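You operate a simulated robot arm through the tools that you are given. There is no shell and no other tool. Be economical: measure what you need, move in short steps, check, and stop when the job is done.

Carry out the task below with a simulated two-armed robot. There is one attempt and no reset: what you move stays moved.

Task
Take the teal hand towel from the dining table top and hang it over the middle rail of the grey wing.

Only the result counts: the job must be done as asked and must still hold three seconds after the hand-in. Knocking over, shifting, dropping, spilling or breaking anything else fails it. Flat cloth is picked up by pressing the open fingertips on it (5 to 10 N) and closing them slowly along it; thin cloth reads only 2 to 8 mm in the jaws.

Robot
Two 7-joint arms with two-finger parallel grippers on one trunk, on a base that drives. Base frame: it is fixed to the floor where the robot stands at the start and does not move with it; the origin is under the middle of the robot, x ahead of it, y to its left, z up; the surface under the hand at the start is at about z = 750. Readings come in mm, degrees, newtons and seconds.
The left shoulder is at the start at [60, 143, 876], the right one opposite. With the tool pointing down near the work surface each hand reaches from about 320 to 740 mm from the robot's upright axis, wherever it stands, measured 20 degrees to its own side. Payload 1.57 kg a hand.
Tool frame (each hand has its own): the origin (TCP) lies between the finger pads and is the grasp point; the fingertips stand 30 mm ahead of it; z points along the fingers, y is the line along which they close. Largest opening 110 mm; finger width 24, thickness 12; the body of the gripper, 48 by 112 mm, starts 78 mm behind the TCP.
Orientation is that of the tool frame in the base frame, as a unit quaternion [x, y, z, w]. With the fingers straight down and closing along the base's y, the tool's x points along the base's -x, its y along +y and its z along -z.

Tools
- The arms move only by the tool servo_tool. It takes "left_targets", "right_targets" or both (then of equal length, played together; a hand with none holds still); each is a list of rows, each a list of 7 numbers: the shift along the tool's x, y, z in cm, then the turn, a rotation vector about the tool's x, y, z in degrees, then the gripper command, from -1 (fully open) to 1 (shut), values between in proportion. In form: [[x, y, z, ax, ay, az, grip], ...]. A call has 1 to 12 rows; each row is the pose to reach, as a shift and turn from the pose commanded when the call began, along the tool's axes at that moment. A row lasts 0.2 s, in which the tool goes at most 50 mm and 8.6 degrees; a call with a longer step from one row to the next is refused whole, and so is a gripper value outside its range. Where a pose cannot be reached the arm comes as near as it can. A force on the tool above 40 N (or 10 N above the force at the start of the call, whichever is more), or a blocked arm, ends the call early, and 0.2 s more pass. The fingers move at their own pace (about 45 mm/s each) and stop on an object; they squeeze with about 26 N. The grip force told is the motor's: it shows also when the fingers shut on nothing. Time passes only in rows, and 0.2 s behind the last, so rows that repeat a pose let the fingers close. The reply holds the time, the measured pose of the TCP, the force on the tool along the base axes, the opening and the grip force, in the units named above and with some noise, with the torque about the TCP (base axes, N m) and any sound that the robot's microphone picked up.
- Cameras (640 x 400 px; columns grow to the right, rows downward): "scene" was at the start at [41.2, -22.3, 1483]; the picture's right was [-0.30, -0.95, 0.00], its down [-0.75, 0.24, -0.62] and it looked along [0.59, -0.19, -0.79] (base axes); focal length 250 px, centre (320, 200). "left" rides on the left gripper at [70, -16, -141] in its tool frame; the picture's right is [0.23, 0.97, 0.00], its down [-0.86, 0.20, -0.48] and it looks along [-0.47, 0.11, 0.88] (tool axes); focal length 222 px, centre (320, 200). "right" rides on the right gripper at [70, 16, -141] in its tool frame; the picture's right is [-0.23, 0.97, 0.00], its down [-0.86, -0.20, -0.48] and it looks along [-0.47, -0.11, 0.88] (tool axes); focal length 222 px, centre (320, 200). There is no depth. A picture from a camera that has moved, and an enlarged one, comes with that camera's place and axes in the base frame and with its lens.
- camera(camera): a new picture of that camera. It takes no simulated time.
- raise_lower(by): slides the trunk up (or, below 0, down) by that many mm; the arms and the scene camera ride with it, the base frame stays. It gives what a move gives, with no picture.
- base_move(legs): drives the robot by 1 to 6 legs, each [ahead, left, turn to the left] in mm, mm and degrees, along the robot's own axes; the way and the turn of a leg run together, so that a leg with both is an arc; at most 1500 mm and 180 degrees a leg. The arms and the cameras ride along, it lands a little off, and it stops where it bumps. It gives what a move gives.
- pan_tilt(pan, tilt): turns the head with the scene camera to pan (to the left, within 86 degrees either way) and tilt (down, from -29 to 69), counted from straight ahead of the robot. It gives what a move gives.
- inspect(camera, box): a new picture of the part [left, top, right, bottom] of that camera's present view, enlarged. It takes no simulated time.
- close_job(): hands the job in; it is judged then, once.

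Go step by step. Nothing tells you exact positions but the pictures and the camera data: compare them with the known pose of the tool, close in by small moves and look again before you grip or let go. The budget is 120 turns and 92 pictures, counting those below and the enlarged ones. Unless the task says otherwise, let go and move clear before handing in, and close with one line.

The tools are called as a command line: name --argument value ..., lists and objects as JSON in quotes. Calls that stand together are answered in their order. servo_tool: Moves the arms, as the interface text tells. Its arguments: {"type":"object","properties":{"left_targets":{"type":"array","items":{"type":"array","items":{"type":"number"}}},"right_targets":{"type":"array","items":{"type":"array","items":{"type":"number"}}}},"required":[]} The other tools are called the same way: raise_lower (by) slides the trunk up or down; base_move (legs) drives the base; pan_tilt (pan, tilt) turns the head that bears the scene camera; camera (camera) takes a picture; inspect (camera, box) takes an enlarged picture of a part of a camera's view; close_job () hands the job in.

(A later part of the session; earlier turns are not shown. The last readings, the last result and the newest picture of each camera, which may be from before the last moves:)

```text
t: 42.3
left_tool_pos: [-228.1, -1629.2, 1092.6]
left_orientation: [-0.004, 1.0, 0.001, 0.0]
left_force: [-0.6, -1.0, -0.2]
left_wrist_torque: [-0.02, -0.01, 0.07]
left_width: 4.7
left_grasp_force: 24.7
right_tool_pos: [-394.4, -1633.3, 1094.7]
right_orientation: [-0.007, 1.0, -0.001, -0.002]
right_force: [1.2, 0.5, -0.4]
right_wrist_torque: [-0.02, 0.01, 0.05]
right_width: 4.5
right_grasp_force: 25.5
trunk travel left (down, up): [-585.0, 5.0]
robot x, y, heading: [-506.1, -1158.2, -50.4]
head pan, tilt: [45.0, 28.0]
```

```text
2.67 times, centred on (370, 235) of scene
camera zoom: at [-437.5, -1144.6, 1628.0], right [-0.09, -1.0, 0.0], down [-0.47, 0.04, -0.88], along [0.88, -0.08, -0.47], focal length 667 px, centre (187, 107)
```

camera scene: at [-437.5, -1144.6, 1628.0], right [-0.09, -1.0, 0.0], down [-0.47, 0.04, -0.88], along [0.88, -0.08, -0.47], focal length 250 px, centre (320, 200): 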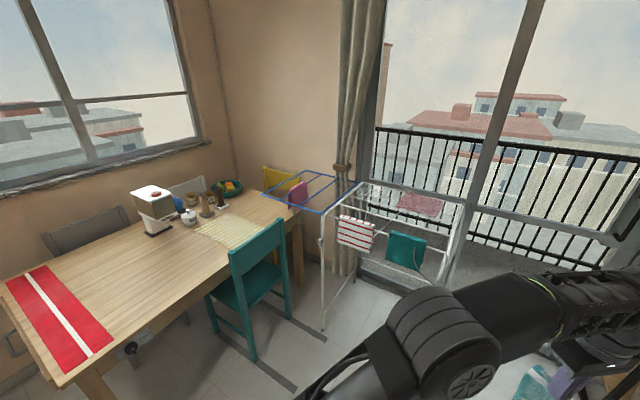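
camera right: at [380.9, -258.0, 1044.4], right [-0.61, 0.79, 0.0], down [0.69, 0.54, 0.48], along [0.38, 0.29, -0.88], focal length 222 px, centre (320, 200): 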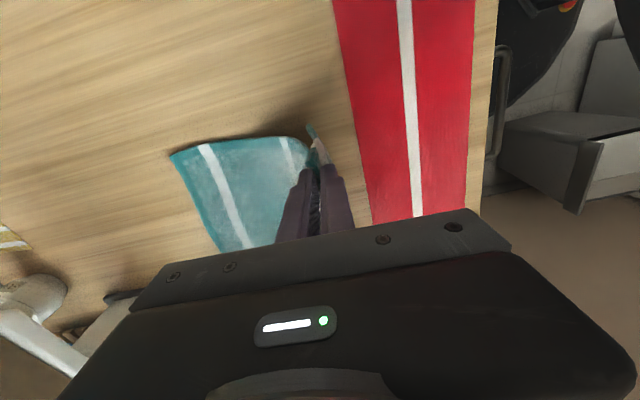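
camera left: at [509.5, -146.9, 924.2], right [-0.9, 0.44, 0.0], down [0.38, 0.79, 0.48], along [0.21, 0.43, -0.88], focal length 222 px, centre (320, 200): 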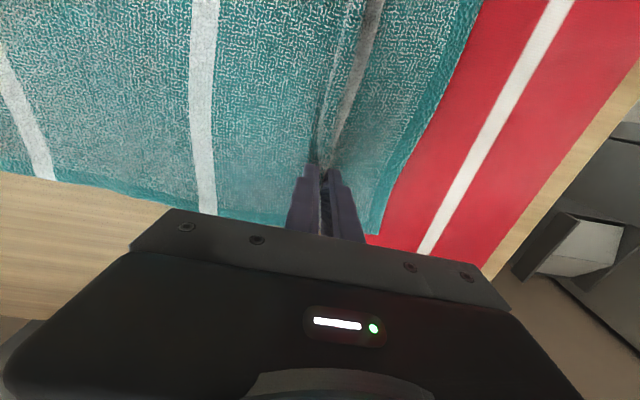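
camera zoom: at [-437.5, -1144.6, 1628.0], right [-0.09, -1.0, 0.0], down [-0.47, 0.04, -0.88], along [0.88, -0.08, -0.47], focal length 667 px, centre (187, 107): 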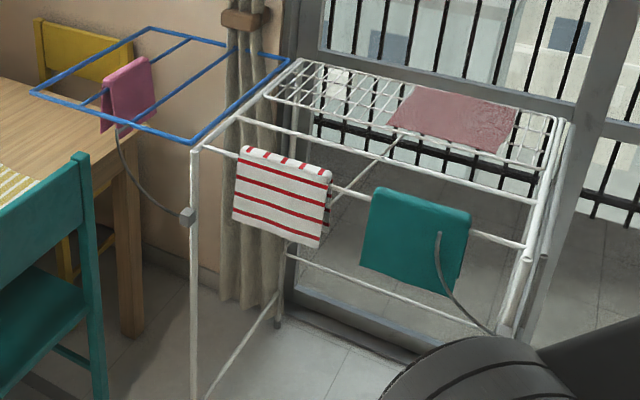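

The right end is still unclear; the grey wing may be on that side. I'll move further to the right, away from the bench, and look back.

base_move --legs '[[160, 0, 0], [140, -465, 0]]'

pan_tilt --pan 50 --tilt 25

camera --camera "scene"

```text
t: 46.2
left_tool_pos: [-390.5, -2155.6, 1093.3]
left_orientation: [-0.007, 1.0, 0.0, 0.0]
left_force: [0.1, 0.1, 0.2]
left_wrist_torque: [-0.01, 0.0, 0.08]
left_width: 4.6
left_grasp_force: 25.1
right_tool_pos: [-558.2, -2161.1, 1094.1]
right_orientation: [-0.01, 1.0, -0.001, -0.003]
right_force: [0.4, 0.0, -0.9]
right_wrist_torque: [0.02, -0.01, 0.03]
right_width: 4.6
right_grasp_force: 25.8
trunk travel left (down, up): [-585.0, 5.0]
robot x, y, heading: [-671.9, -1687.5, -50.0]
head pan, tilt: [45.0, 28.0]
```

```text
t: 46.9
left_tool_pos: [-390.1, -2155.5, 1093.4]
left_orientation: [-0.007, 1.0, 0.001, 0.0]
left_force: [-0.1, -0.3, 0.0]
left_wrist_torque: [0.01, -0.01, 0.07]
left_width: 4.7
left_grasp_force: 24.6
right_tool_pos: [-556.9, -2160.5, 1093.9]
right_orientation: [-0.01, 1.0, -0.001, -0.004]
right_force: [0.2, -1.0, 0.0]
right_wrist_torque: [0.02, -0.03, 0.03]
right_width: 4.5
right_grasp_force: 24.8
trunk travel left (down, up): [-585.0, 5.0]
robot x, y, heading: [-670.7, -1687.6, -49.6]
head pan, tilt: [50.0, 25.0]
```

```text
61 pictures are left
camera scene: at [-602.0, -1664.3, 1632.8], right [0.0, -1.0, 0.0], down [-0.42, 0.0, -0.91], along [0.91, 0.0, -0.42], focal length 250 px, centre (320, 200)
```

scene: 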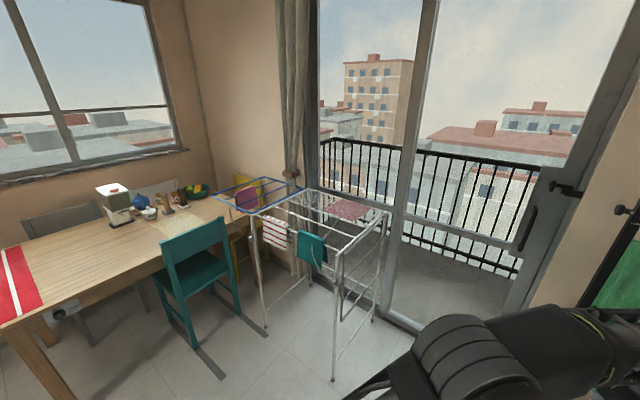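

inspect --camera "scene" --box '[200, 170, 408, 300]'

inspect --camera "scene" --box '[300, 195, 412, 265]'

```text
3.08 times, centred on (304, 235) of scene
camera zoom: at [-602.0, -1664.3, 1632.8], right [0.0, -1.0, 0.0], down [-0.42, 0.0, -0.91], along [0.91, 0.0, -0.42], focal length 770 px, centre (369, 92)
```

zoom: 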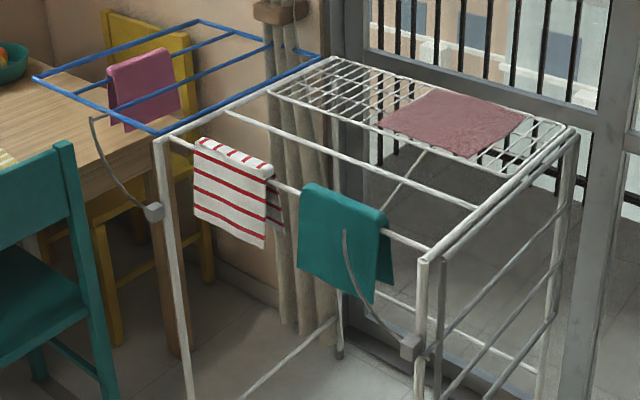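

```text
5.71 times, centred on (356, 230) of scene
camera zoom: at [-602.0, -1664.3, 1632.8], right [0.0, -1.0, 0.0], down [-0.42, 0.0, -0.91], along [0.91, 0.0, -0.42], focal length 1430 px, centre (114, 29)
```

zoom: 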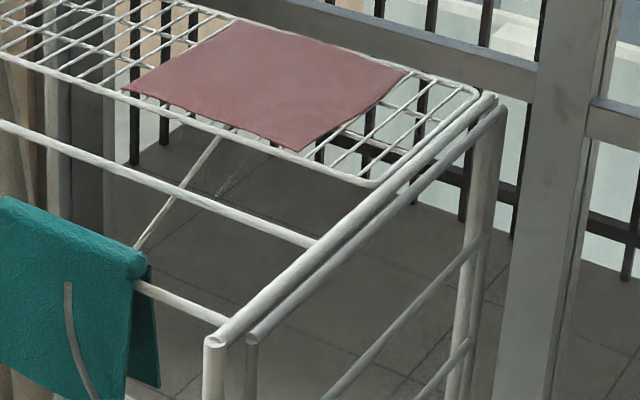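

The grey wing is on the right end of the rack and hangs folded down, with its rails running along the table direction. I'll zoom in on it.

inspect --camera "scene" --box '[310, 210, 422, 280]'

inspect --camera "scene" --box '[310, 270, 422, 390]'

```text
5.71 times, centred on (366, 245) of scene
camera zoom: at [-602.0, -1664.3, 1632.8], right [0.0, -1.0, 0.0], down [-0.42, 0.0, -0.91], along [0.91, 0.0, -0.42], focal length 1430 px, centre (57, -57)
```

zoom: 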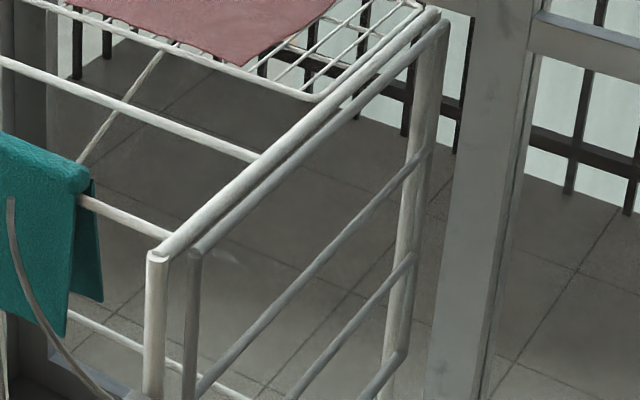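

```text
3.33 times, centred on (366, 330) of scene
camera zoom: at [-602.0, -1664.3, 1632.8], right [0.0, -1.0, 0.0], down [-0.42, 0.0, -0.91], along [0.91, 0.0, -0.42], focal length 834 px, centre (167, -233)
```

zoom: 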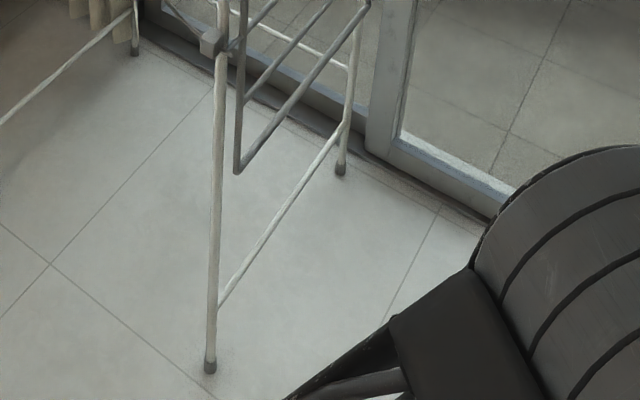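

The grey wing hangs vertically from its hinge bar, with inner, middle and outer rails below. I think the towel can go straight over the middle rail through the gap above it, from the outer side. First I'll check the space around the garment rack.

pan_tilt --pan -20 --tilt 40

camera --camera "scene"

```text
t: 48.3
left_tool_pos: [-390.3, -2156.9, 1092.6]
left_orientation: [-0.007, 1.0, 0.0, 0.0]
left_force: [0.1, 0.4, 0.1]
left_wrist_torque: [-0.03, -0.04, 0.08]
left_width: 4.7
left_grasp_force: 25.2
right_tool_pos: [-556.7, -2161.1, 1095.4]
right_orientation: [-0.01, 1.0, -0.001, -0.003]
right_force: [-0.4, 0.0, -0.8]
right_wrist_torque: [0.01, -0.02, 0.04]
right_width: 4.5
right_grasp_force: 24.8
trunk travel left (down, up): [-585.0, 5.0]
robot x, y, heading: [-670.9, -1685.5, -50.0]
head pan, tilt: [-20.0, 40.0]
```

```text
56 pictures are left
camera scene: at [-665.0, -1744.3, 1609.5], right [-0.94, -0.34, 0.0], down [-0.22, 0.6, -0.77], along [0.26, -0.72, -0.64], focal length 250 px, centre (320, 200)
```

scene: 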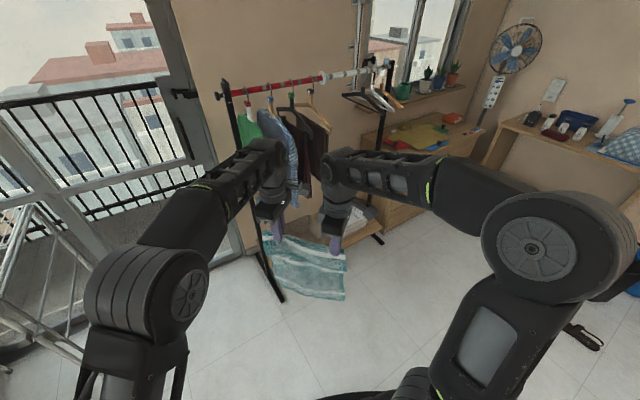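

There's room if the robot comes at the wing diagonally, clear of the garment rack foot at about e2 = -2040. From the views I put the grey wing's rails at z ≈ 935 (hinge), 780, 640 (middle) and 500. I'll first re-aim the towel in the air by turning both hands about the vertical together.

servo_tool --left_targets '[[-0.63, 2.02, 0, 0, 0, -7.67, 1], [-1.27, 4.04, 0, 0, 0, -15.33, 1], [-1.9, 6.07, 0, 0, 0, -23, 1], [-2.53, 8.09, 0, 0, 0, -30.67, 1], [-3.17, 10.11, 0, 0, 0, -38.33, 1], [-3.8, 12.13, 0, 0, 0, -46, 1], [-4.43, 14.16, 0, 0, 0, -53.67, 1], [-5.07, 16.18, 0, 0, 0, -61.33, 1], [-5.7, 18.2, 0, 0, 0, -69, 1], [-5.7, 18.2, 0, 0, 0, -69, 1]]' --right_targets '[[-1.84, 0.31, 0, 0, 0, -7.67, 1], [-3.69, 0.62, 0, 0, 0, -15.33, 1], [-5.53, 0.93, 0, 0, 0, -23, 1], [-7.38, 1.24, 0, 0, 0, -30.67, 1], [-9.22, 1.56, 0, 0, 0, -38.33, 1], [-11.07, 1.87, 0, 0, 0, -46, 1], [-12.91, 2.18, 0, 0, 0, -53.67, 1], [-14.76, 2.49, 0, 0, 0, -61.33, 1], [-16.6, 2.8, 0, 0, 0, -69, 1], [-16.6, 2.8, 0, 0, 0, -69, 1]]'

pan_tilt --pan 0 --tilt 50

camera --camera "scene"

```text
t: 50.5
left_tool_pos: [-335.7, -1973.1, 1093.7]
left_orientation: [-0.573, 0.819, -0.001, -0.001]
left_force: [0.7, -0.7, 0.0]
left_wrist_torque: [0.02, 0.01, -0.11]
left_width: 4.7
left_grasp_force: 24.8
right_tool_pos: [-392.3, -2130.3, 1093.1]
right_orientation: [-0.576, 0.818, 0.001, -0.003]
right_force: [-0.5, -0.8, -0.4]
right_wrist_torque: [0.02, 0.0, -0.09]
right_width: 4.9
right_grasp_force: 25.3
trunk travel left (down, up): [-585.0, 5.0]
robot x, y, heading: [-679.1, -1689.1, -49.8]
head pan, tilt: [-20.0, 40.0]
```

```text
t: 51.3
left_tool_pos: [-335.8, -1973.4, 1093.8]
left_orientation: [-0.573, 0.82, 0.0, -0.001]
left_force: [0.2, 0.0, -0.4]
left_wrist_torque: [0.0, -0.03, -0.09]
left_width: 4.5
left_grasp_force: 25.6
right_tool_pos: [-391.5, -2129.8, 1092.6]
right_orientation: [-0.574, 0.819, 0.001, -0.003]
right_force: [-0.1, 0.4, -0.3]
right_wrist_torque: [0.0, -0.02, -0.11]
right_width: 4.7
right_grasp_force: 25.0
trunk travel left (down, up): [-585.0, 5.0]
robot x, y, heading: [-677.8, -1689.8, -49.9]
head pan, tilt: [0.0, 50.0]
```

```text
55 pictures are left
camera scene: at [-644.7, -1723.5, 1595.4], right [-0.77, -0.64, 0.0], down [-0.49, 0.59, -0.64], along [0.41, -0.49, -0.77], focal length 250 px, centre (320, 200)
```

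scene: 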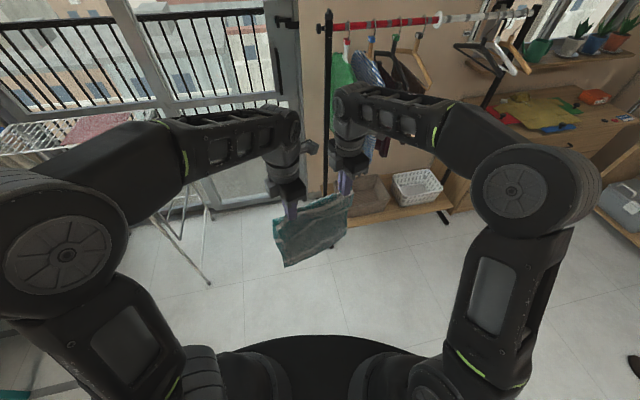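

The towel now faces 30° left of my heading. Next I'll lower the trunk and tilt the hands so the fingers point nearly horizontally along the towel's normal.

raise_lower --by -250

servo_tool --left_targets '[[0, -1, 0, 8, 0, 0, 1], [0, -2, 0, 16, 0, 0, 1], [0, -3, 0, 24, 0, 0, 1], [0, -4, 0, 32, 0, 0, 1], [0, -5, 0, 40, 0, 0, 1], [0, -6, 0, 48, 0, 0, 1], [0, -7, 0, 56, 0, 0, 1], [0, -8, 0, 64, 0, 0, 1], [0, -8, 0, 72, 0, 0, 1], [0, -8, 0, 80, 0, 0, 1], [0, -8, 0, 80, 0, 0, 1]]' --right_targets '[[0, -1, 0, 8, 0, 0, 1], [0, -2, 0, 16, 0, 0, 1], [0, -3, 0, 24, 0, 0, 1], [0, -4, 0, 32, 0, 0, 1], [0, -5, 0, 40, 0, 0, 1], [0, -6, 0, 48, 0, 0, 1], [0, -7, 0, 56, 0, 0, 1], [0, -8, 0, 64, 0, 0, 1], [0, -8, 0, 72, 0, 0, 1], [0, -8, 0, 80, 0, 0, 1], [0, -8, 0, 80, 0, 0, 1]]'

camera --camera "scene"

```text
t: 53.9
left_tool_pos: [-336.0, -1972.7, 844.0]
left_orientation: [-0.572, 0.82, -0.001, -0.001]
left_force: [-1.1, 0.0, -0.6]
left_wrist_torque: [0.0, -0.03, -0.04]
left_width: 4.8
left_grasp_force: 25.2
right_tool_pos: [-391.1, -2129.8, 842.9]
right_orientation: [-0.574, 0.819, 0.001, -0.003]
right_force: [0.0, -0.3, -0.7]
right_wrist_torque: [-0.01, -0.02, -0.05]
right_width: 4.4
right_grasp_force: 25.1
trunk travel left (down, up): [-335.0, 255.0]
robot x, y, heading: [-675.8, -1691.3, -50.1]
head pan, tilt: [0.0, 50.0]
```

```text
t: 55.5
left_tool_pos: [-281.2, -2005.7, 835.9]
left_orientation: [-0.566, 0.724, -0.366, 0.145]
left_force: [-0.1, 0.4, -1.0]
left_wrist_torque: [0.1, -0.04, -0.02]
left_width: 4.4
left_grasp_force: 24.9
right_tool_pos: [-318.7, -2143.6, 842.5]
right_orientation: [-0.512, 0.714, -0.385, 0.281]
right_force: [-0.7, 0.0, -0.1]
right_wrist_torque: [0.02, 0.09, 0.0]
right_width: 4.6
right_grasp_force: 24.7
trunk travel left (down, up): [-335.0, 255.0]
robot x, y, heading: [-672.3, -1685.6, -49.7]
head pan, tilt: [0.0, 50.0]
stopped in row 8 (left hand): the arm was blocked; the commanded pose is now the measured one
```

```text
54 pictures are left
camera scene: at [-645.2, -1723.9, 1345.4], right [-0.77, -0.64, 0.0], down [-0.49, 0.59, -0.64], along [0.41, -0.49, -0.77], focal length 250 px, centre (320, 200)
```

scene: 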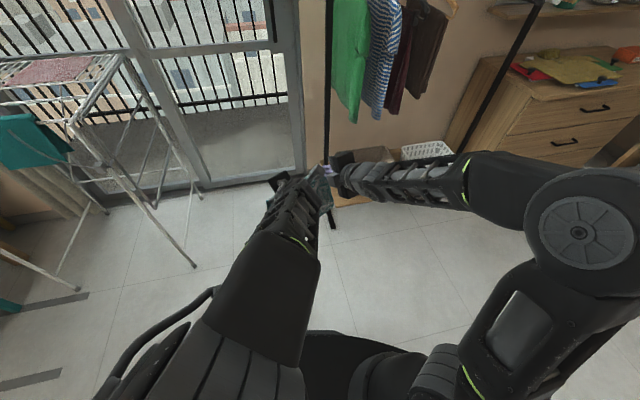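

The left arm was blocked with its fingers about 46° below horizontal. That steep angle still works, because the tips can dip in over the middle rail. I'll set both hands to a matching 42° down-tilt, 27° left of my heading.

servo_tool --left_targets '[[0.1, -0.2, 0.05, 0.8, -1.7, 3.8, 1], [0.25, -0.4, 0.1, 1.6, -3.5, 7.5, 1], [0.4, -0.6, 0.16, 2.4, -5.2, 11.3, 1], [0.4, -0.6, 0.16, 2.4, -5.2, 11.3, 1]]' --right_targets '[[0.8, 0.3, -0.4, -3, 1.3, 0.8, 1], [1.5, 0.7, -0.8, -6, 2.5, 1.5, 1], [2.3, 1, -1.2, -8.9, 3.8, 2.3, 1], [2.3, 1, -1.2, -8.9, 3.8, 2.3, 1]]'

camera --camera "left"

camera --camera "right"

```text
t: 56.5
left_tool_pos: [-284.7, -2015.8, 839.4]
left_orientation: [-0.53, 0.764, -0.331, 0.158]
left_force: [0.8, 1.4, -0.2]
left_wrist_torque: [-0.05, 0.0, 0.04]
left_width: 4.5
left_grasp_force: 24.6
right_tool_pos: [-340.7, -2161.2, 839.4]
right_orientation: [-0.504, 0.762, -0.34, 0.224]
right_force: [0.2, 0.4, -0.5]
right_wrist_torque: [-0.02, -0.04, 0.04]
right_width: 4.4
right_grasp_force: 25.1
trunk travel left (down, up): [-335.0, 255.0]
robot x, y, heading: [-671.2, -1686.2, -49.8]
head pan, tilt: [0.0, 50.0]
stopped in row 4 (left hand): the arm was blocked; the commanded pose is now the measured one
```

```text
53 pictures are left
camera left: at [-384.7, -2035.3, 960.5], right [-0.78, 0.01, -0.63], down [-0.09, 0.99, 0.12], along [0.63, 0.15, -0.77], focal length 222 px, centre (320, 200)
```

left: 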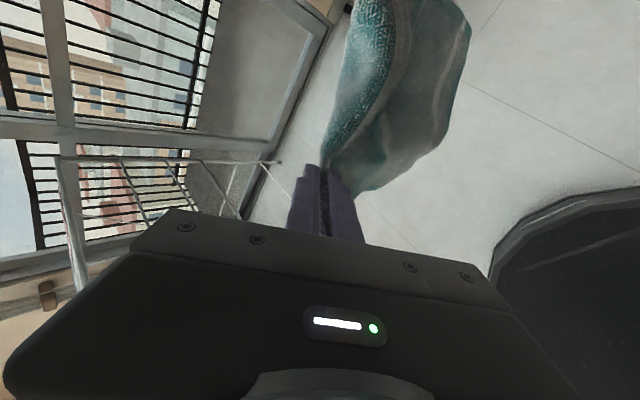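

```text
52 pictures are left
camera right: at [-474.8, -2178.6, 923.0], right [-0.51, 0.46, -0.72], down [0.13, 0.87, 0.47], along [0.85, 0.15, -0.51], focal length 222 px, centre (320, 200)
```

right: 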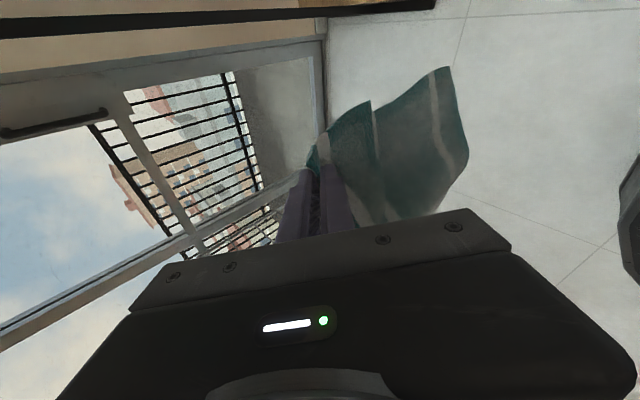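

Right hand is on target and the left is within a few degrees, which is good enough. Now I'll drive toward the open area and turn left 74°, so the towel lines up with the wing's rails.

base_move --legs '[[195, 44, 0], [0, 0, 74]]'

pan_tilt --pan -40 --tilt 40

camera --camera "scene"

```text
t: 61.3
left_tool_pos: [-93.6, -1525.0, 839.7]
left_orientation: [0.884, -0.291, 0.17, -0.325]
left_force: [-0.9, 0.6, -0.2]
left_wrist_torque: [-0.02, 0.07, -0.02]
left_width: 4.4
left_grasp_force: 25.1
right_tool_pos: [30.6, -1618.1, 840.1]
right_orientation: [0.861, -0.304, 0.137, -0.383]
right_force: [-0.6, 0.1, -0.7]
right_wrist_torque: [0.02, 0.07, -0.05]
right_width: 4.5
right_grasp_force: 25.3
trunk travel left (down, up): [-335.0, 255.0]
robot x, y, heading: [-514.4, -1806.4, 24.1]
head pan, tilt: [0.0, 50.0]
```

```text
t: 62.3
left_tool_pos: [-93.4, -1524.4, 838.7]
left_orientation: [0.883, -0.291, 0.17, -0.326]
left_force: [0.5, 0.3, -1.5]
left_wrist_torque: [0.02, 0.05, -0.05]
left_width: 4.4
left_grasp_force: 25.3
right_tool_pos: [31.1, -1616.9, 841.0]
right_orientation: [0.861, -0.304, 0.136, -0.384]
right_force: [-0.1, 0.2, 0.1]
right_wrist_torque: [0.01, 0.07, -0.03]
right_width: 4.6
right_grasp_force: 24.7
trunk travel left (down, up): [-335.0, 255.0]
robot x, y, heading: [-514.1, -1807.6, 24.1]
head pan, tilt: [-40.0, 40.0]
```

```text
51 pictures are left
camera scene: at [-461.2, -1843.0, 1359.5], right [-0.27, -0.96, 0.0], down [-0.62, 0.18, -0.77], along [0.74, -0.21, -0.64], focal length 250 px, centre (320, 200)
```

scene: 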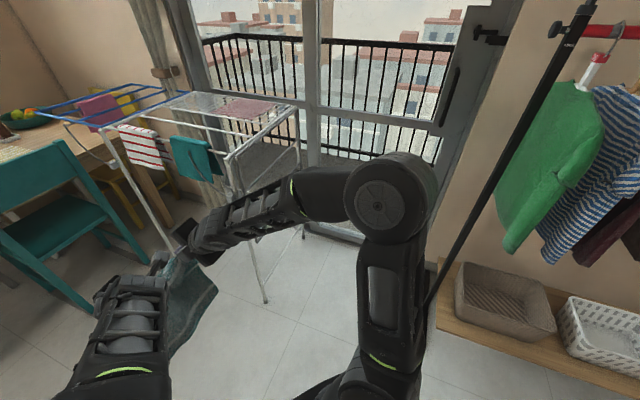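

pan_tilt --pan -86 --tilt 69

camera --camera "scene"

```text
t: 63.5
left_tool_pos: [-93.2, -1523.2, 840.1]
left_orientation: [0.884, -0.291, 0.169, -0.325]
left_force: [0.3, 0.0, -0.4]
left_wrist_torque: [0.03, 0.05, -0.07]
left_width: 4.5
left_grasp_force: 24.9
right_tool_pos: [30.3, -1616.3, 839.2]
right_orientation: [0.861, -0.304, 0.136, -0.383]
right_force: [1.1, 0.3, 0.2]
right_wrist_torque: [0.03, 0.02, -0.04]
right_width: 4.9
right_grasp_force: 24.9
trunk travel left (down, up): [-335.0, 255.0]
robot x, y, heading: [-515.8, -1808.3, 24.3]
head pan, tilt: [-85.9, 68.8]
```

```text
50 pictures are left
camera scene: at [-516.5, -1869.1, 1323.4], right [-0.88, -0.47, 0.0], down [-0.44, 0.82, -0.36], along [0.17, -0.32, -0.93], focal length 250 px, centre (320, 200)
```

scene: 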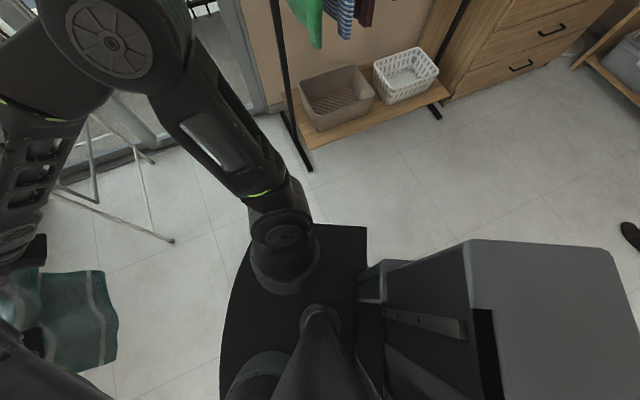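

The robot has a tail behind but its sides are about 250 mm wide, so the garment rack foot is clear. I'll drive to the pre-insertion spot, about 115 mm outside the wing.

base_move --legs '[[100, -410, 0]]'

pan_tilt --pan 10 --tilt 40

camera --camera "scene"

camera --camera "left"

camera --camera "right"

```text
t: 66.1
left_tool_pos: [167.3, -1861.8, 839.9]
left_orientation: [0.883, -0.292, 0.169, -0.325]
left_force: [-0.7, 0.0, 0.9]
left_wrist_torque: [0.05, 0.07, -0.04]
left_width: 4.5
left_grasp_force: 25.2
right_tool_pos: [290.7, -1954.7, 839.9]
right_orientation: [0.861, -0.304, 0.136, -0.384]
right_force: [0.8, -0.1, 0.4]
right_wrist_torque: [0.07, 0.05, -0.03]
right_width: 4.3
right_grasp_force: 24.9
trunk travel left (down, up): [-335.0, 255.0]
robot x, y, heading: [-250.9, -2146.3, 24.1]
head pan, tilt: [-85.9, 68.8]
```

```text
t: 67.8
left_tool_pos: [166.8, -1861.2, 840.2]
left_orientation: [0.883, -0.292, 0.169, -0.326]
left_force: [0.5, -0.1, -0.6]
left_wrist_torque: [0.03, 0.06, -0.06]
left_width: 4.3
left_grasp_force: 24.8
right_tool_pos: [291.1, -1954.3, 839.1]
right_orientation: [0.862, -0.303, 0.136, -0.383]
right_force: [0.8, 0.7, -0.7]
right_wrist_torque: [0.07, 0.05, -0.07]
right_width: 4.5
right_grasp_force: 24.7
trunk travel left (down, up): [-335.0, 255.0]
robot x, y, heading: [-254.2, -2145.4, 24.2]
head pan, tilt: [10.0, 40.0]
```

```text
49 pictures are left
camera scene: at [-212.5, -2109.8, 1359.5], right [0.56, -0.83, 0.0], down [-0.53, -0.36, -0.77], along [0.63, 0.43, -0.64], focal length 250 px, centre (320, 200)
```

scene: 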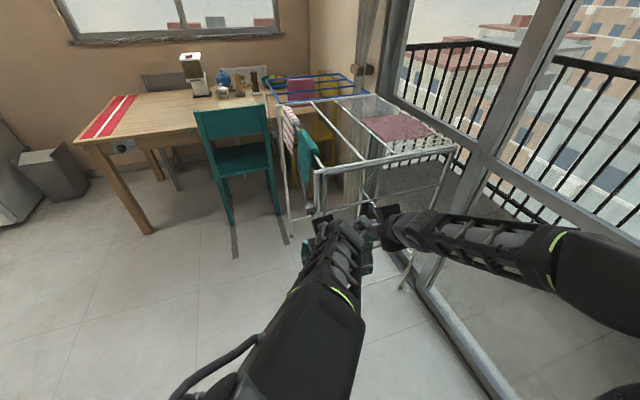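

```text
48 pictures are left
camera left: at [157.7, -1963.7, 960.5], right [-0.22, -0.74, -0.63], down [-0.98, 0.18, 0.12], along [0.03, 0.64, -0.77], focal length 222 px, centre (320, 200)
```

left: 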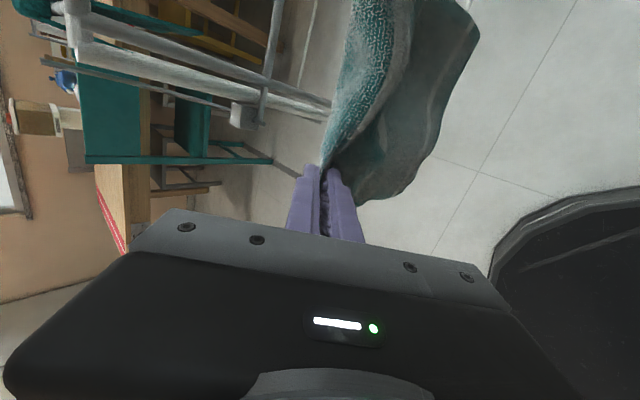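

```text
47 pictures are left
camera right: at [272.0, -2088.0, 922.9], right [-0.59, -0.37, -0.72], down [-0.81, 0.36, 0.47], along [0.09, 0.86, -0.51], focal length 222 px, centre (320, 200)
```

right: 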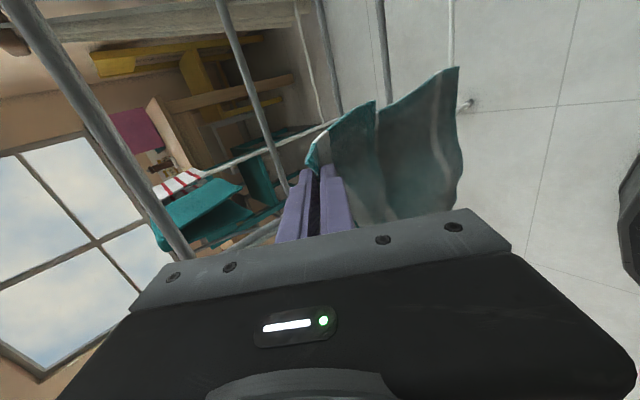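

The wrist views agree: wing plane about 160 mm ahead, middle rail at z ≈ 640. Before going in I need to know which side the short flap hangs on, so I'll zoom in.

inspect --camera "right" --box '[260, 40, 500, 190]'

inspect --camera "left" --box '[260, 0, 500, 210]'

```text
2.67 times, centred on (380, 115) of right
camera zoom: at [272.0, -2088.0, 922.9], right [-0.59, -0.37, -0.72], down [-0.81, 0.36, 0.47], along [0.09, 0.86, -0.51], focal length 592 px, centre (160, 427)
```

zoom: 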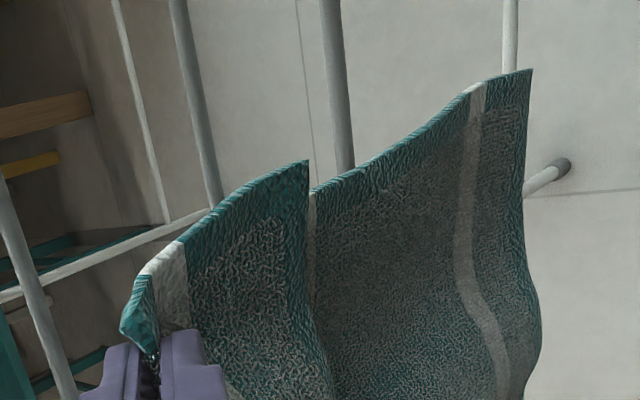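

```text
1.90 times, centred on (380, 105) of left
camera zoom: at [157.7, -1963.7, 960.5], right [-0.22, -0.74, -0.63], down [-0.98, 0.18, 0.12], along [0.03, 0.64, -0.77], focal length 423 px, centre (206, 381)
```

zoom: 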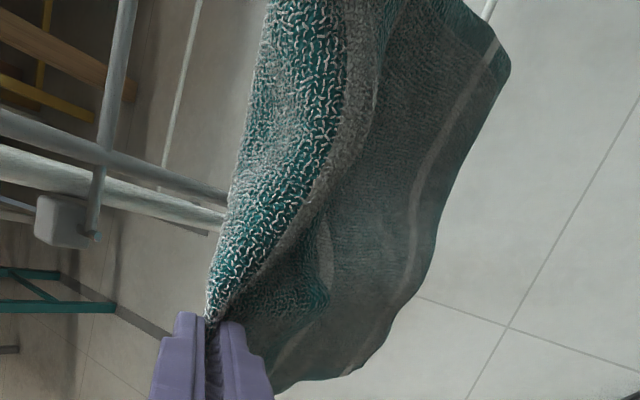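

The flap is the short sheet on my side, only about 60–70 mm long. If the tips go about 85 mm past the rail on a down-slope, it will fall inside. I'll lower the trunk, drive close to the wing, and re-measure.

raise_lower --by -118

base_move --legs '[[160, -50, 0]]'

camera --camera "left"

camera --camera "right"

camera --camera "scene"

```text
t: 69.3
left_tool_pos: [166.4, -1861.5, 722.3]
left_orientation: [0.883, -0.292, 0.17, -0.326]
left_force: [0.2, -0.1, -0.8]
left_wrist_torque: [0.04, 0.09, -0.07]
left_width: 4.6
left_grasp_force: 25.7
right_tool_pos: [291.4, -1955.3, 722.0]
right_orientation: [0.862, -0.304, 0.137, -0.382]
right_force: [0.6, -0.4, -0.1]
right_wrist_torque: [0.03, 0.05, -0.06]
right_width: 4.2
right_grasp_force: 25.1
trunk travel left (down, up): [-217.0, 373.0]
robot x, y, heading: [-253.6, -2146.0, 24.0]
head pan, tilt: [10.0, 40.0]
```

```text
t: 70.7
left_tool_pos: [332.9, -1841.3, 722.3]
left_orientation: [0.883, -0.291, 0.17, -0.326]
left_force: [-0.1, -0.4, -0.3]
left_wrist_torque: [0.06, 0.04, -0.05]
left_width: 4.4
left_grasp_force: 24.9
right_tool_pos: [457.4, -1933.2, 721.8]
right_orientation: [0.862, -0.304, 0.136, -0.383]
right_force: [-0.5, 0.5, -0.4]
right_wrist_torque: [0.03, 0.05, -0.03]
right_width: 4.8
right_grasp_force: 25.2
trunk travel left (down, up): [-217.0, 373.0]
robot x, y, heading: [-88.3, -2129.7, 24.1]
head pan, tilt: [10.0, 40.0]
```

```text
44 pictures are left
camera left: at [324.4, -1943.3, 842.5], right [-0.22, -0.74, -0.63], down [-0.98, 0.18, 0.12], along [0.03, 0.64, -0.77], focal length 222 px, centre (320, 200)
```

left: 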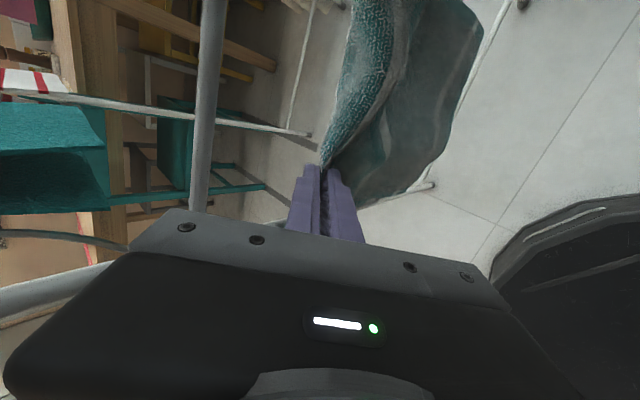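

```text
43 pictures are left
camera right: at [438.8, -2067.5, 804.9], right [-0.59, -0.37, -0.72], down [-0.81, 0.36, 0.47], along [0.09, 0.86, -0.51], focal length 222 px, centre (320, 200)
```

right: 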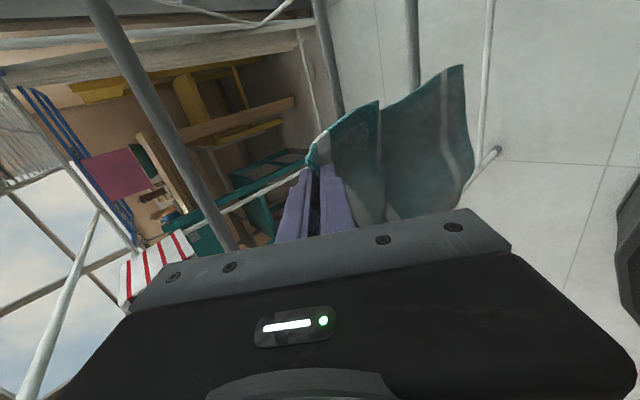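

```text
42 pictures are left
camera scene: at [-45.7, -2089.4, 1241.5], right [0.56, -0.83, 0.0], down [-0.53, -0.36, -0.77], along [0.63, 0.43, -0.64], focal length 250 px, centre (320, 200)
```

scene: 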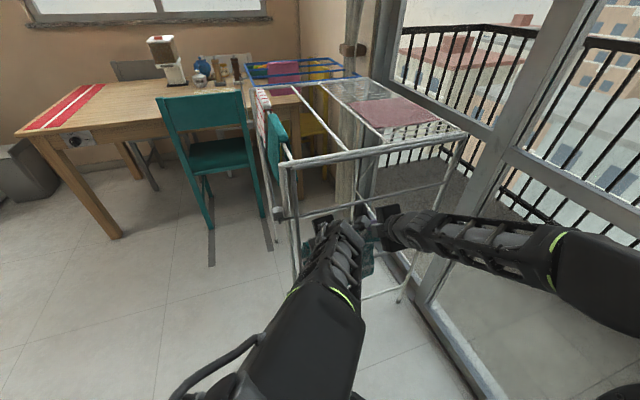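

Refined: wing plane at e2 ≈ -1217, inner rail z ≈ 781, middle rail z ≈ 635. Tips are 30 mm outside the wing. I'll feed both hands in along their finger axes, just above the middle rail, in stages.

servo_tool --left_targets '[[0, -0.8, -0.8, 0, 0, 0, 1], [-0.2, -0.8, 1, 0, 0, 0, 1], [-0.4, -0.8, 3, 0, 0, 0, 1], [-0.6, -0.8, 5, 0, 0, 0, 1], [-0.75, -0.8, 6.5, 0, 0, 0, 1], [-0.9, -0.85, 8, 0, 0, 0, 1], [-0.9, -0.85, 8, 0, 0, 0, 1]]' --right_targets '[[0, 0, 0, 0, 0, 0, 1], [0, 0, 1.5, 0, 0, 0, 1], [-0.1, 0.05, 3.3, 0, 0, 0, 1], [-0.1, 0.1, 5.2, 0, 0, 0, 1], [-0.2, 0.1, 6.6, 0, 0, 0, 1], [-0.2, 0.1, 8, 0, 0, 0, 1], [-0.2, 0.1, 8, 0, 0, 0, 1]]'

camera --camera "left"

camera --camera "right"

```text
t: 72.3
left_tool_pos: [368.5, -1792.3, 667.5]
left_orientation: [0.884, -0.291, 0.169, -0.325]
left_force: [0.8, 0.5, 0.9]
left_wrist_torque: [0.03, 0.05, -0.05]
left_width: 4.6
left_grasp_force: 25.8
right_tool_pos: [492.9, -1886.6, 666.5]
right_orientation: [0.862, -0.304, 0.135, -0.383]
right_force: [0.3, 0.4, 1.7]
right_wrist_torque: [0.07, 0.06, -0.09]
right_width: 4.3
right_grasp_force: 24.4
trunk travel left (down, up): [-217.0, 373.0]
robot x, y, heading: [-86.9, -2124.4, 24.2]
head pan, tilt: [10.0, 40.0]
```

```text
41 pictures are left
camera left: at [360.1, -1893.6, 789.0], right [-0.22, -0.74, -0.63], down [-0.98, 0.18, 0.12], along [0.03, 0.64, -0.77], focal length 222 px, centre (320, 200)
```

left: 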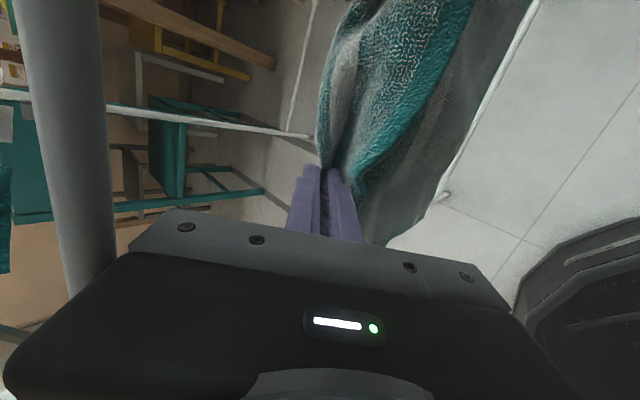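

```text
40 pictures are left
camera right: at [474.6, -2020.0, 750.3], right [-0.59, -0.37, -0.72], down [-0.81, 0.36, 0.47], along [0.09, 0.86, -0.51], focal length 222 px, centre (320, 200)
```

right: 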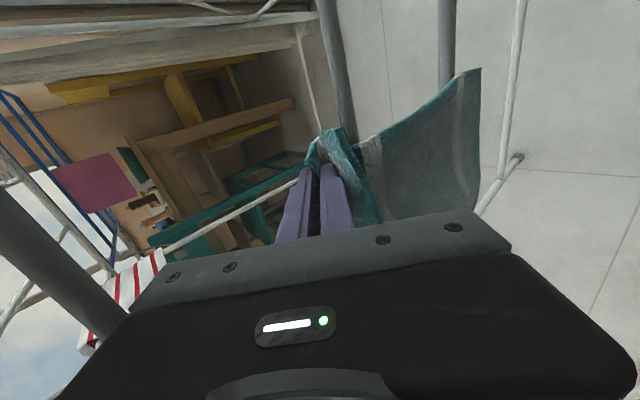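

Tips are past the rail and the towel is bending over it, with negligible force. I'll continue the rest of the way in.

servo_tool --left_targets '[[-0.15, 0, 1.5, 0, 0, 0, 1], [-0.3, 0, 3, 0, 0, 0, 1], [-0.45, 0, 4.5, 0, 0, 0, 1], [-0.6, 0, 6, 0, 0, 0, 1], [-0.7, 0, 7.3, 0, 0, 0, 1], [-0.7, 0, 7.3, 0, 0, 0, 1]]' --right_targets '[[0, 0, 1.5, 0, 0, 0, 1], [-0.1, 0.05, 3, 0, 0, 0, 1], [-0.1, 0.1, 4.5, 0, 0, 0, 1], [-0.2, 0.1, 6, 0, 0, 0, 1], [-0.2, 0.1, 7.2, 0, 0, 0, 1], [-0.2, 0.1, 7.2, 0, 0, 0, 1]]'

camera --camera "left"

camera --camera "right"

inspect --camera "scene" --box '[240, 100, 480, 320]'

```text
t: 73.5
left_tool_pos: [404.1, -1761.6, 616.8]
left_orientation: [0.881, -0.297, 0.173, -0.325]
left_force: [5.2, -1.7, -0.9]
left_wrist_torque: [0.21, 0.45, 0.21]
left_width: 4.5
left_grasp_force: 24.8
right_tool_pos: [525.9, -1849.4, 619.7]
right_orientation: [0.861, -0.306, 0.136, -0.383]
right_force: [-0.2, 0.6, -0.2]
right_wrist_torque: [-0.01, 0.07, -0.07]
right_width: 4.5
right_grasp_force: 24.6
trunk travel left (down, up): [-217.0, 373.0]
robot x, y, heading: [-87.1, -2126.7, 24.0]
head pan, tilt: [10.0, 40.0]
stopped in row 6 (left hand): the force on the tool passed its limit at 45 N (the readings are from after the stop); the commanded pose is now the measured one
```

```text
39 pictures are left
camera left: at [392.4, -1862.8, 737.4], right [-0.23, -0.74, -0.63], down [-0.97, 0.2, 0.12], along [0.04, 0.64, -0.76], focal length 222 px, centre (320, 200)
```

left: 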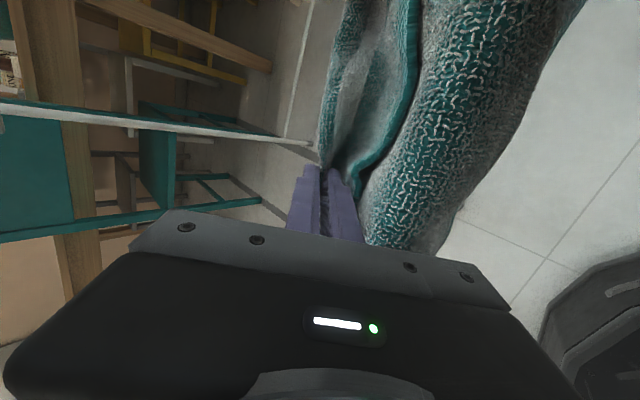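

```text
38 pictures are left
camera right: at [506.4, -1981.6, 702.9], right [-0.59, -0.36, -0.72], down [-0.8, 0.37, 0.47], along [0.1, 0.86, -0.51], focal length 222 px, centre (320, 200)
```

right: 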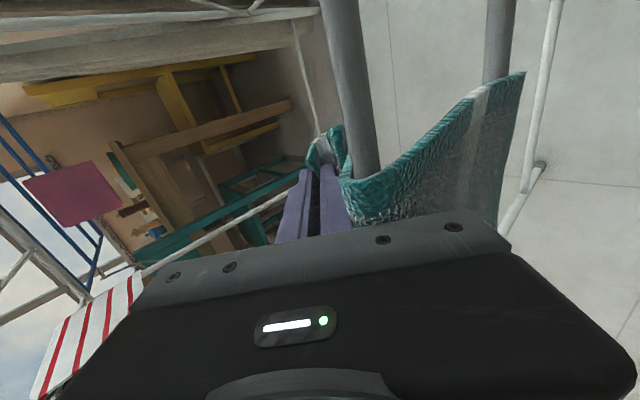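

```text
1.82 times, centred on (360, 210) of scene
camera zoom: at [-44.8, -2090.1, 1241.2], right [0.56, -0.83, 0.0], down [-0.53, -0.36, -0.77], along [0.63, 0.43, -0.64], focal length 455 px, centre (247, 182)
```

zoom: 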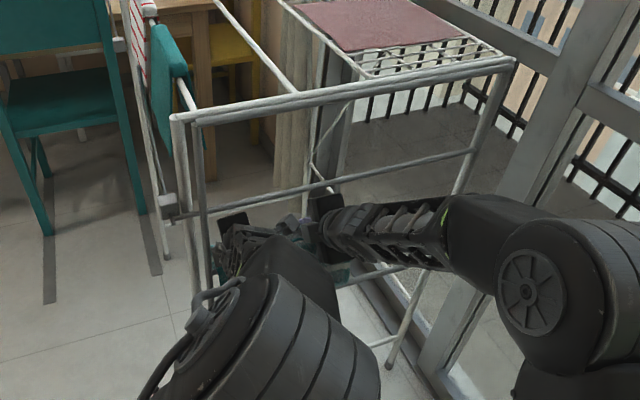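

The towel is draped over the middle rail, with its short hem flap lying inside. The left hand touched something, so I'll ease it back a few mm and then open both slightly.

servo_tool --left_targets '[[0, 0, -0.5, 0, 0, 0, 1], [0, 0, -0.5, 0, 0, 0, 0.9], [0, 0, -0.5, 0, 0, 0, 0.8], [0, 0, -0.5, 0, 0, 0, 0.74], [0, 0, -0.5, 0, 0, 0, 0.74], [0, 0, -0.5, 0, 0, 0, 0.74]]' --right_targets '[[0, 0, 0, 0, 0, 0, 1], [0, 0, 0, 0, 0, 0, 0.9], [0, 0, 0, 0, 0, 0, 0.8], [0, 0, 0, 0, 0, 0, 0.74], [0, 0, 0, 0, 0, 0, 0.74], [0, 0, 0, 0, 0, 0, 0.74]]'

camera --camera "left"

camera --camera "right"

```text
t: 74.9
left_tool_pos: [400.5, -1762.6, 622.7]
left_orientation: [0.881, -0.297, 0.173, -0.326]
left_force: [13.3, -6.2, 0.1]
left_wrist_torque: [0.71, 0.83, 0.98]
left_width: 8.2
left_grasp_force: 0.0
right_tool_pos: [526.0, -1847.3, 620.6]
right_orientation: [0.861, -0.305, 0.136, -0.383]
right_force: [2.9, 2.3, 6.7]
right_wrist_torque: [-0.41, 0.35, 0.07]
right_width: 8.6
right_grasp_force: 0.2
trunk travel left (down, up): [-217.0, 373.0]
robot x, y, heading: [-85.2, -2126.2, 24.0]
head pan, tilt: [10.0, 40.0]
```

```text
36 pictures are left
camera left: at [389.8, -1865.2, 741.7], right [-0.23, -0.74, -0.63], down [-0.97, 0.2, 0.12], along [0.04, 0.64, -0.76], focal length 222 px, centre (320, 200)
```

left: 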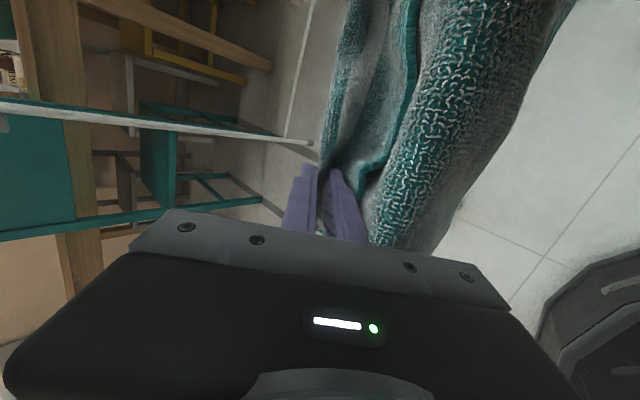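

```text
35 pictures are left
camera right: at [506.5, -1981.5, 703.4], right [-0.59, -0.36, -0.72], down [-0.8, 0.37, 0.47], along [0.09, 0.86, -0.51], focal length 222 px, centre (320, 200)
```

right: 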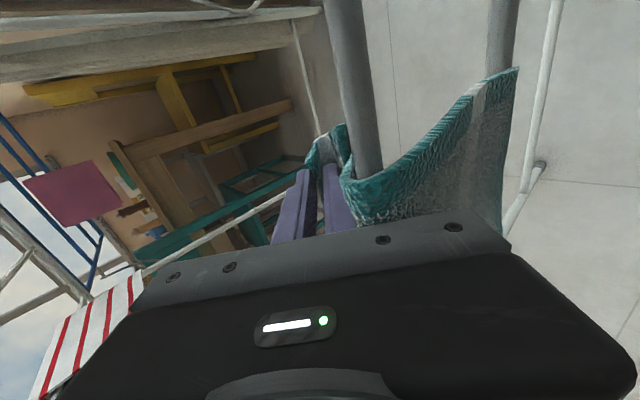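

The grip is loosened. The left hand is pressed sideways on the wing's front bar, and the lower fingers sit against the rail. I'll shift the left hand inward along the rail, lift both slightly off it, and open more.

servo_tool --left_targets '[[0.6, 0, 0, 0, 0, 0, 0.8], [1.0, -0.4, 0, 0, 0, 0, 0.8], [1.0, -0.5, 0, 0, 0, 0, 0.68], [1.0, -0.5, 0, 0, 0, 0, 0.68]]' --right_targets '[[0, 0, 0, 0, 0, 0, 0.8], [0, -0.5, 0, 0, 0, 0, 0.8], [0, -0.7, 0, 0, 0, 0, 0.68], [0, -0.7, 0, 0, 0, 0, 0.68]]'

camera --camera "left"

camera --camera "right"

```text
t: 75.9
left_tool_pos: [409.2, -1765.2, 624.6]
left_orientation: [0.881, -0.297, 0.172, -0.325]
left_force: [0.4, 1.9, 0.0]
left_wrist_torque: [-0.05, 0.06, -0.04]
left_width: 16.5
left_grasp_force: 0.1
right_tool_pos: [528.0, -1844.0, 625.6]
right_orientation: [0.862, -0.305, 0.137, -0.382]
right_force: [-1.2, 0.1, 0.3]
right_wrist_torque: [-0.03, -0.02, 0.0]
right_width: 17.3
right_grasp_force: 0.1
trunk travel left (down, up): [-217.0, 373.0]
robot x, y, heading: [-85.5, -2127.6, 24.1]
head pan, tilt: [10.0, 40.0]
```

```text
34 pictures are left
camera left: at [398.7, -1867.3, 745.6], right [-0.22, -0.74, -0.63], down [-0.97, 0.19, 0.12], along [0.04, 0.64, -0.77], focal length 222 px, centre (320, 200)
```

left: 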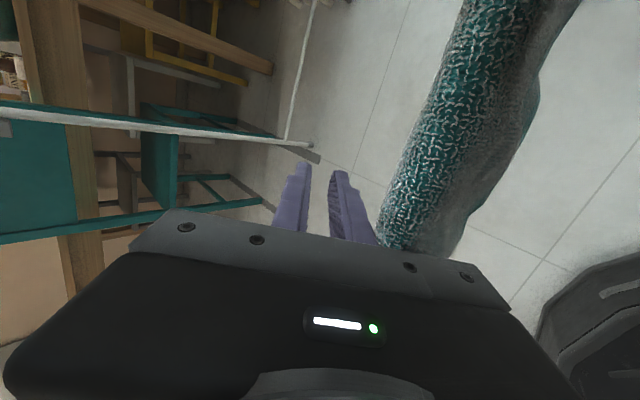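

```text
33 pictures are left
camera right: at [508.9, -1977.5, 708.3], right [-0.59, -0.36, -0.72], down [-0.8, 0.37, 0.47], along [0.09, 0.86, -0.51], focal length 222 px, centre (320, 200)
```

right: 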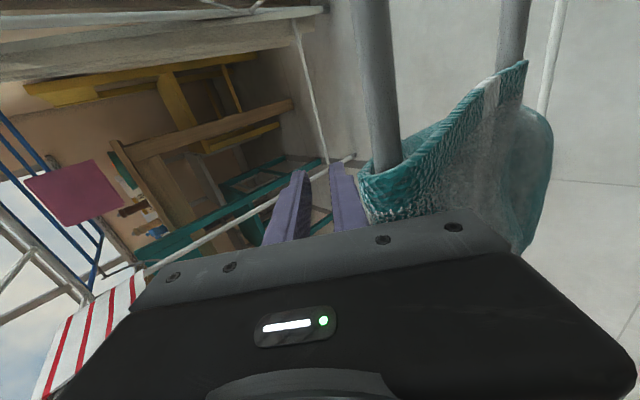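

The towel has dropped inside and rests over the middle rail. I'll close the fingers and withdraw along the same lines.

servo_tool --left_targets '[[0, 0, 0, 0, 0, 0, 0.9], [0, 0, 0, 0, 0, 0, 1], [0.15, 0, -1.5, 0, 0, 0, 1], [0.3, 0, -3, 0, 0, 0, 1], [0.5, 0, -5, 0, 0, 0, 1], [0.7, 0, -7, 0, 0, 0, 1], [0.9, 0, -9, 0, 0, 0, 1], [1.1, 0, -11, 0, 0, 0, 1], [1.3, 0, -13, 0, 0, 0, 1], [1.5, 0, -15, 0, 0, 0, 1], [1.6, 0, -16.5, 0, 0, 0, 1]]' --right_targets '[[0, 0, 0, 0, 0, 0, 0.9], [0, 0, 0, 0, 0, 0, 1], [0, 0, -1.5, 0, 0, 0, 1], [0, 0, -3, 0, 0, 0, 1], [0, 0, -5, 0, 0, 0, 1], [0, 0, -7, 0, 0, 0, 1], [0, 0, -9, 0, 0, 0, 1], [0, 0, -11, 0, 0, 0, 1], [0, 0, -13, 0, 0, 0, 1], [0, 0, -15, 0, 0, 0, 1], [0, 0, -16.5, 0, 0, 0, 1]]'

camera --camera "right"

camera --camera "left"

```text
t: 78.5
left_tool_pos: [329.1, -1812.8, 729.9]
left_orientation: [0.902, -0.257, 0.149, -0.313]
left_force: [-0.2, -0.4, 1.2]
left_wrist_torque: [0.0, 0.02, 0.02]
left_width: 0.1
left_grasp_force: 21.2
right_tool_pos: [449.9, -1939.1, 734.4]
right_orientation: [0.862, -0.304, 0.136, -0.383]
right_force: [1.0, -0.5, 0.3]
right_wrist_torque: [0.0, 0.03, 0.0]
right_width: 0.0
right_grasp_force: 21.1
trunk travel left (down, up): [-217.0, 373.0]
robot x, y, heading: [-86.1, -2126.1, 24.1]
head pan, tilt: [10.0, 40.0]
stopped in row 11 (left hand): the arm was blocked; the commanded pose is now the measured one
```

```text
32 pictures are left
camera right: at [430.7, -2072.4, 818.9], right [-0.59, -0.36, -0.72], down [-0.8, 0.37, 0.47], along [0.09, 0.86, -0.51], focal length 222 px, centre (320, 200)
```

right: 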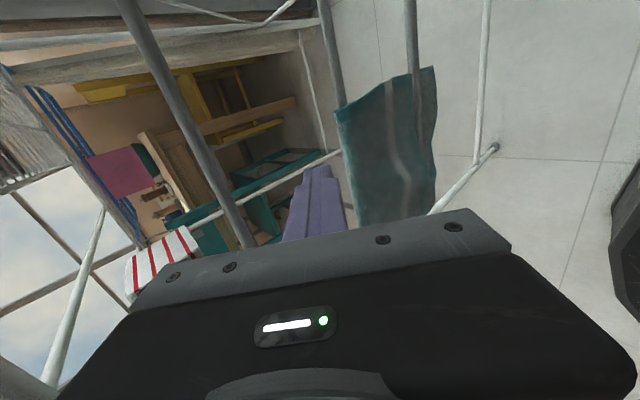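

```text
31 pictures are left
camera left: at [331.9, -1910.4, 854.5], right [-0.17, -0.78, -0.6], down [-0.98, 0.11, 0.14], along [-0.05, 0.61, -0.79], focal length 222 px, centre (320, 200)
```

left: 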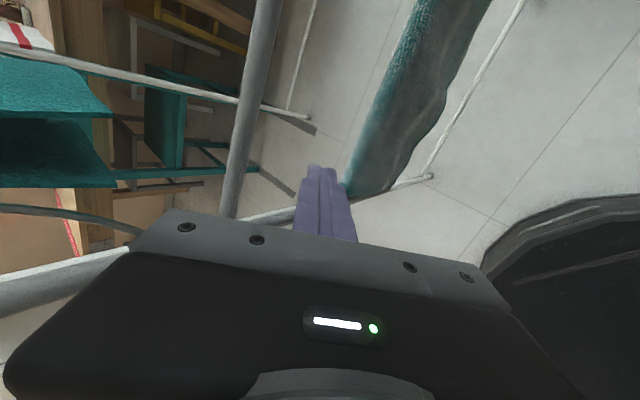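

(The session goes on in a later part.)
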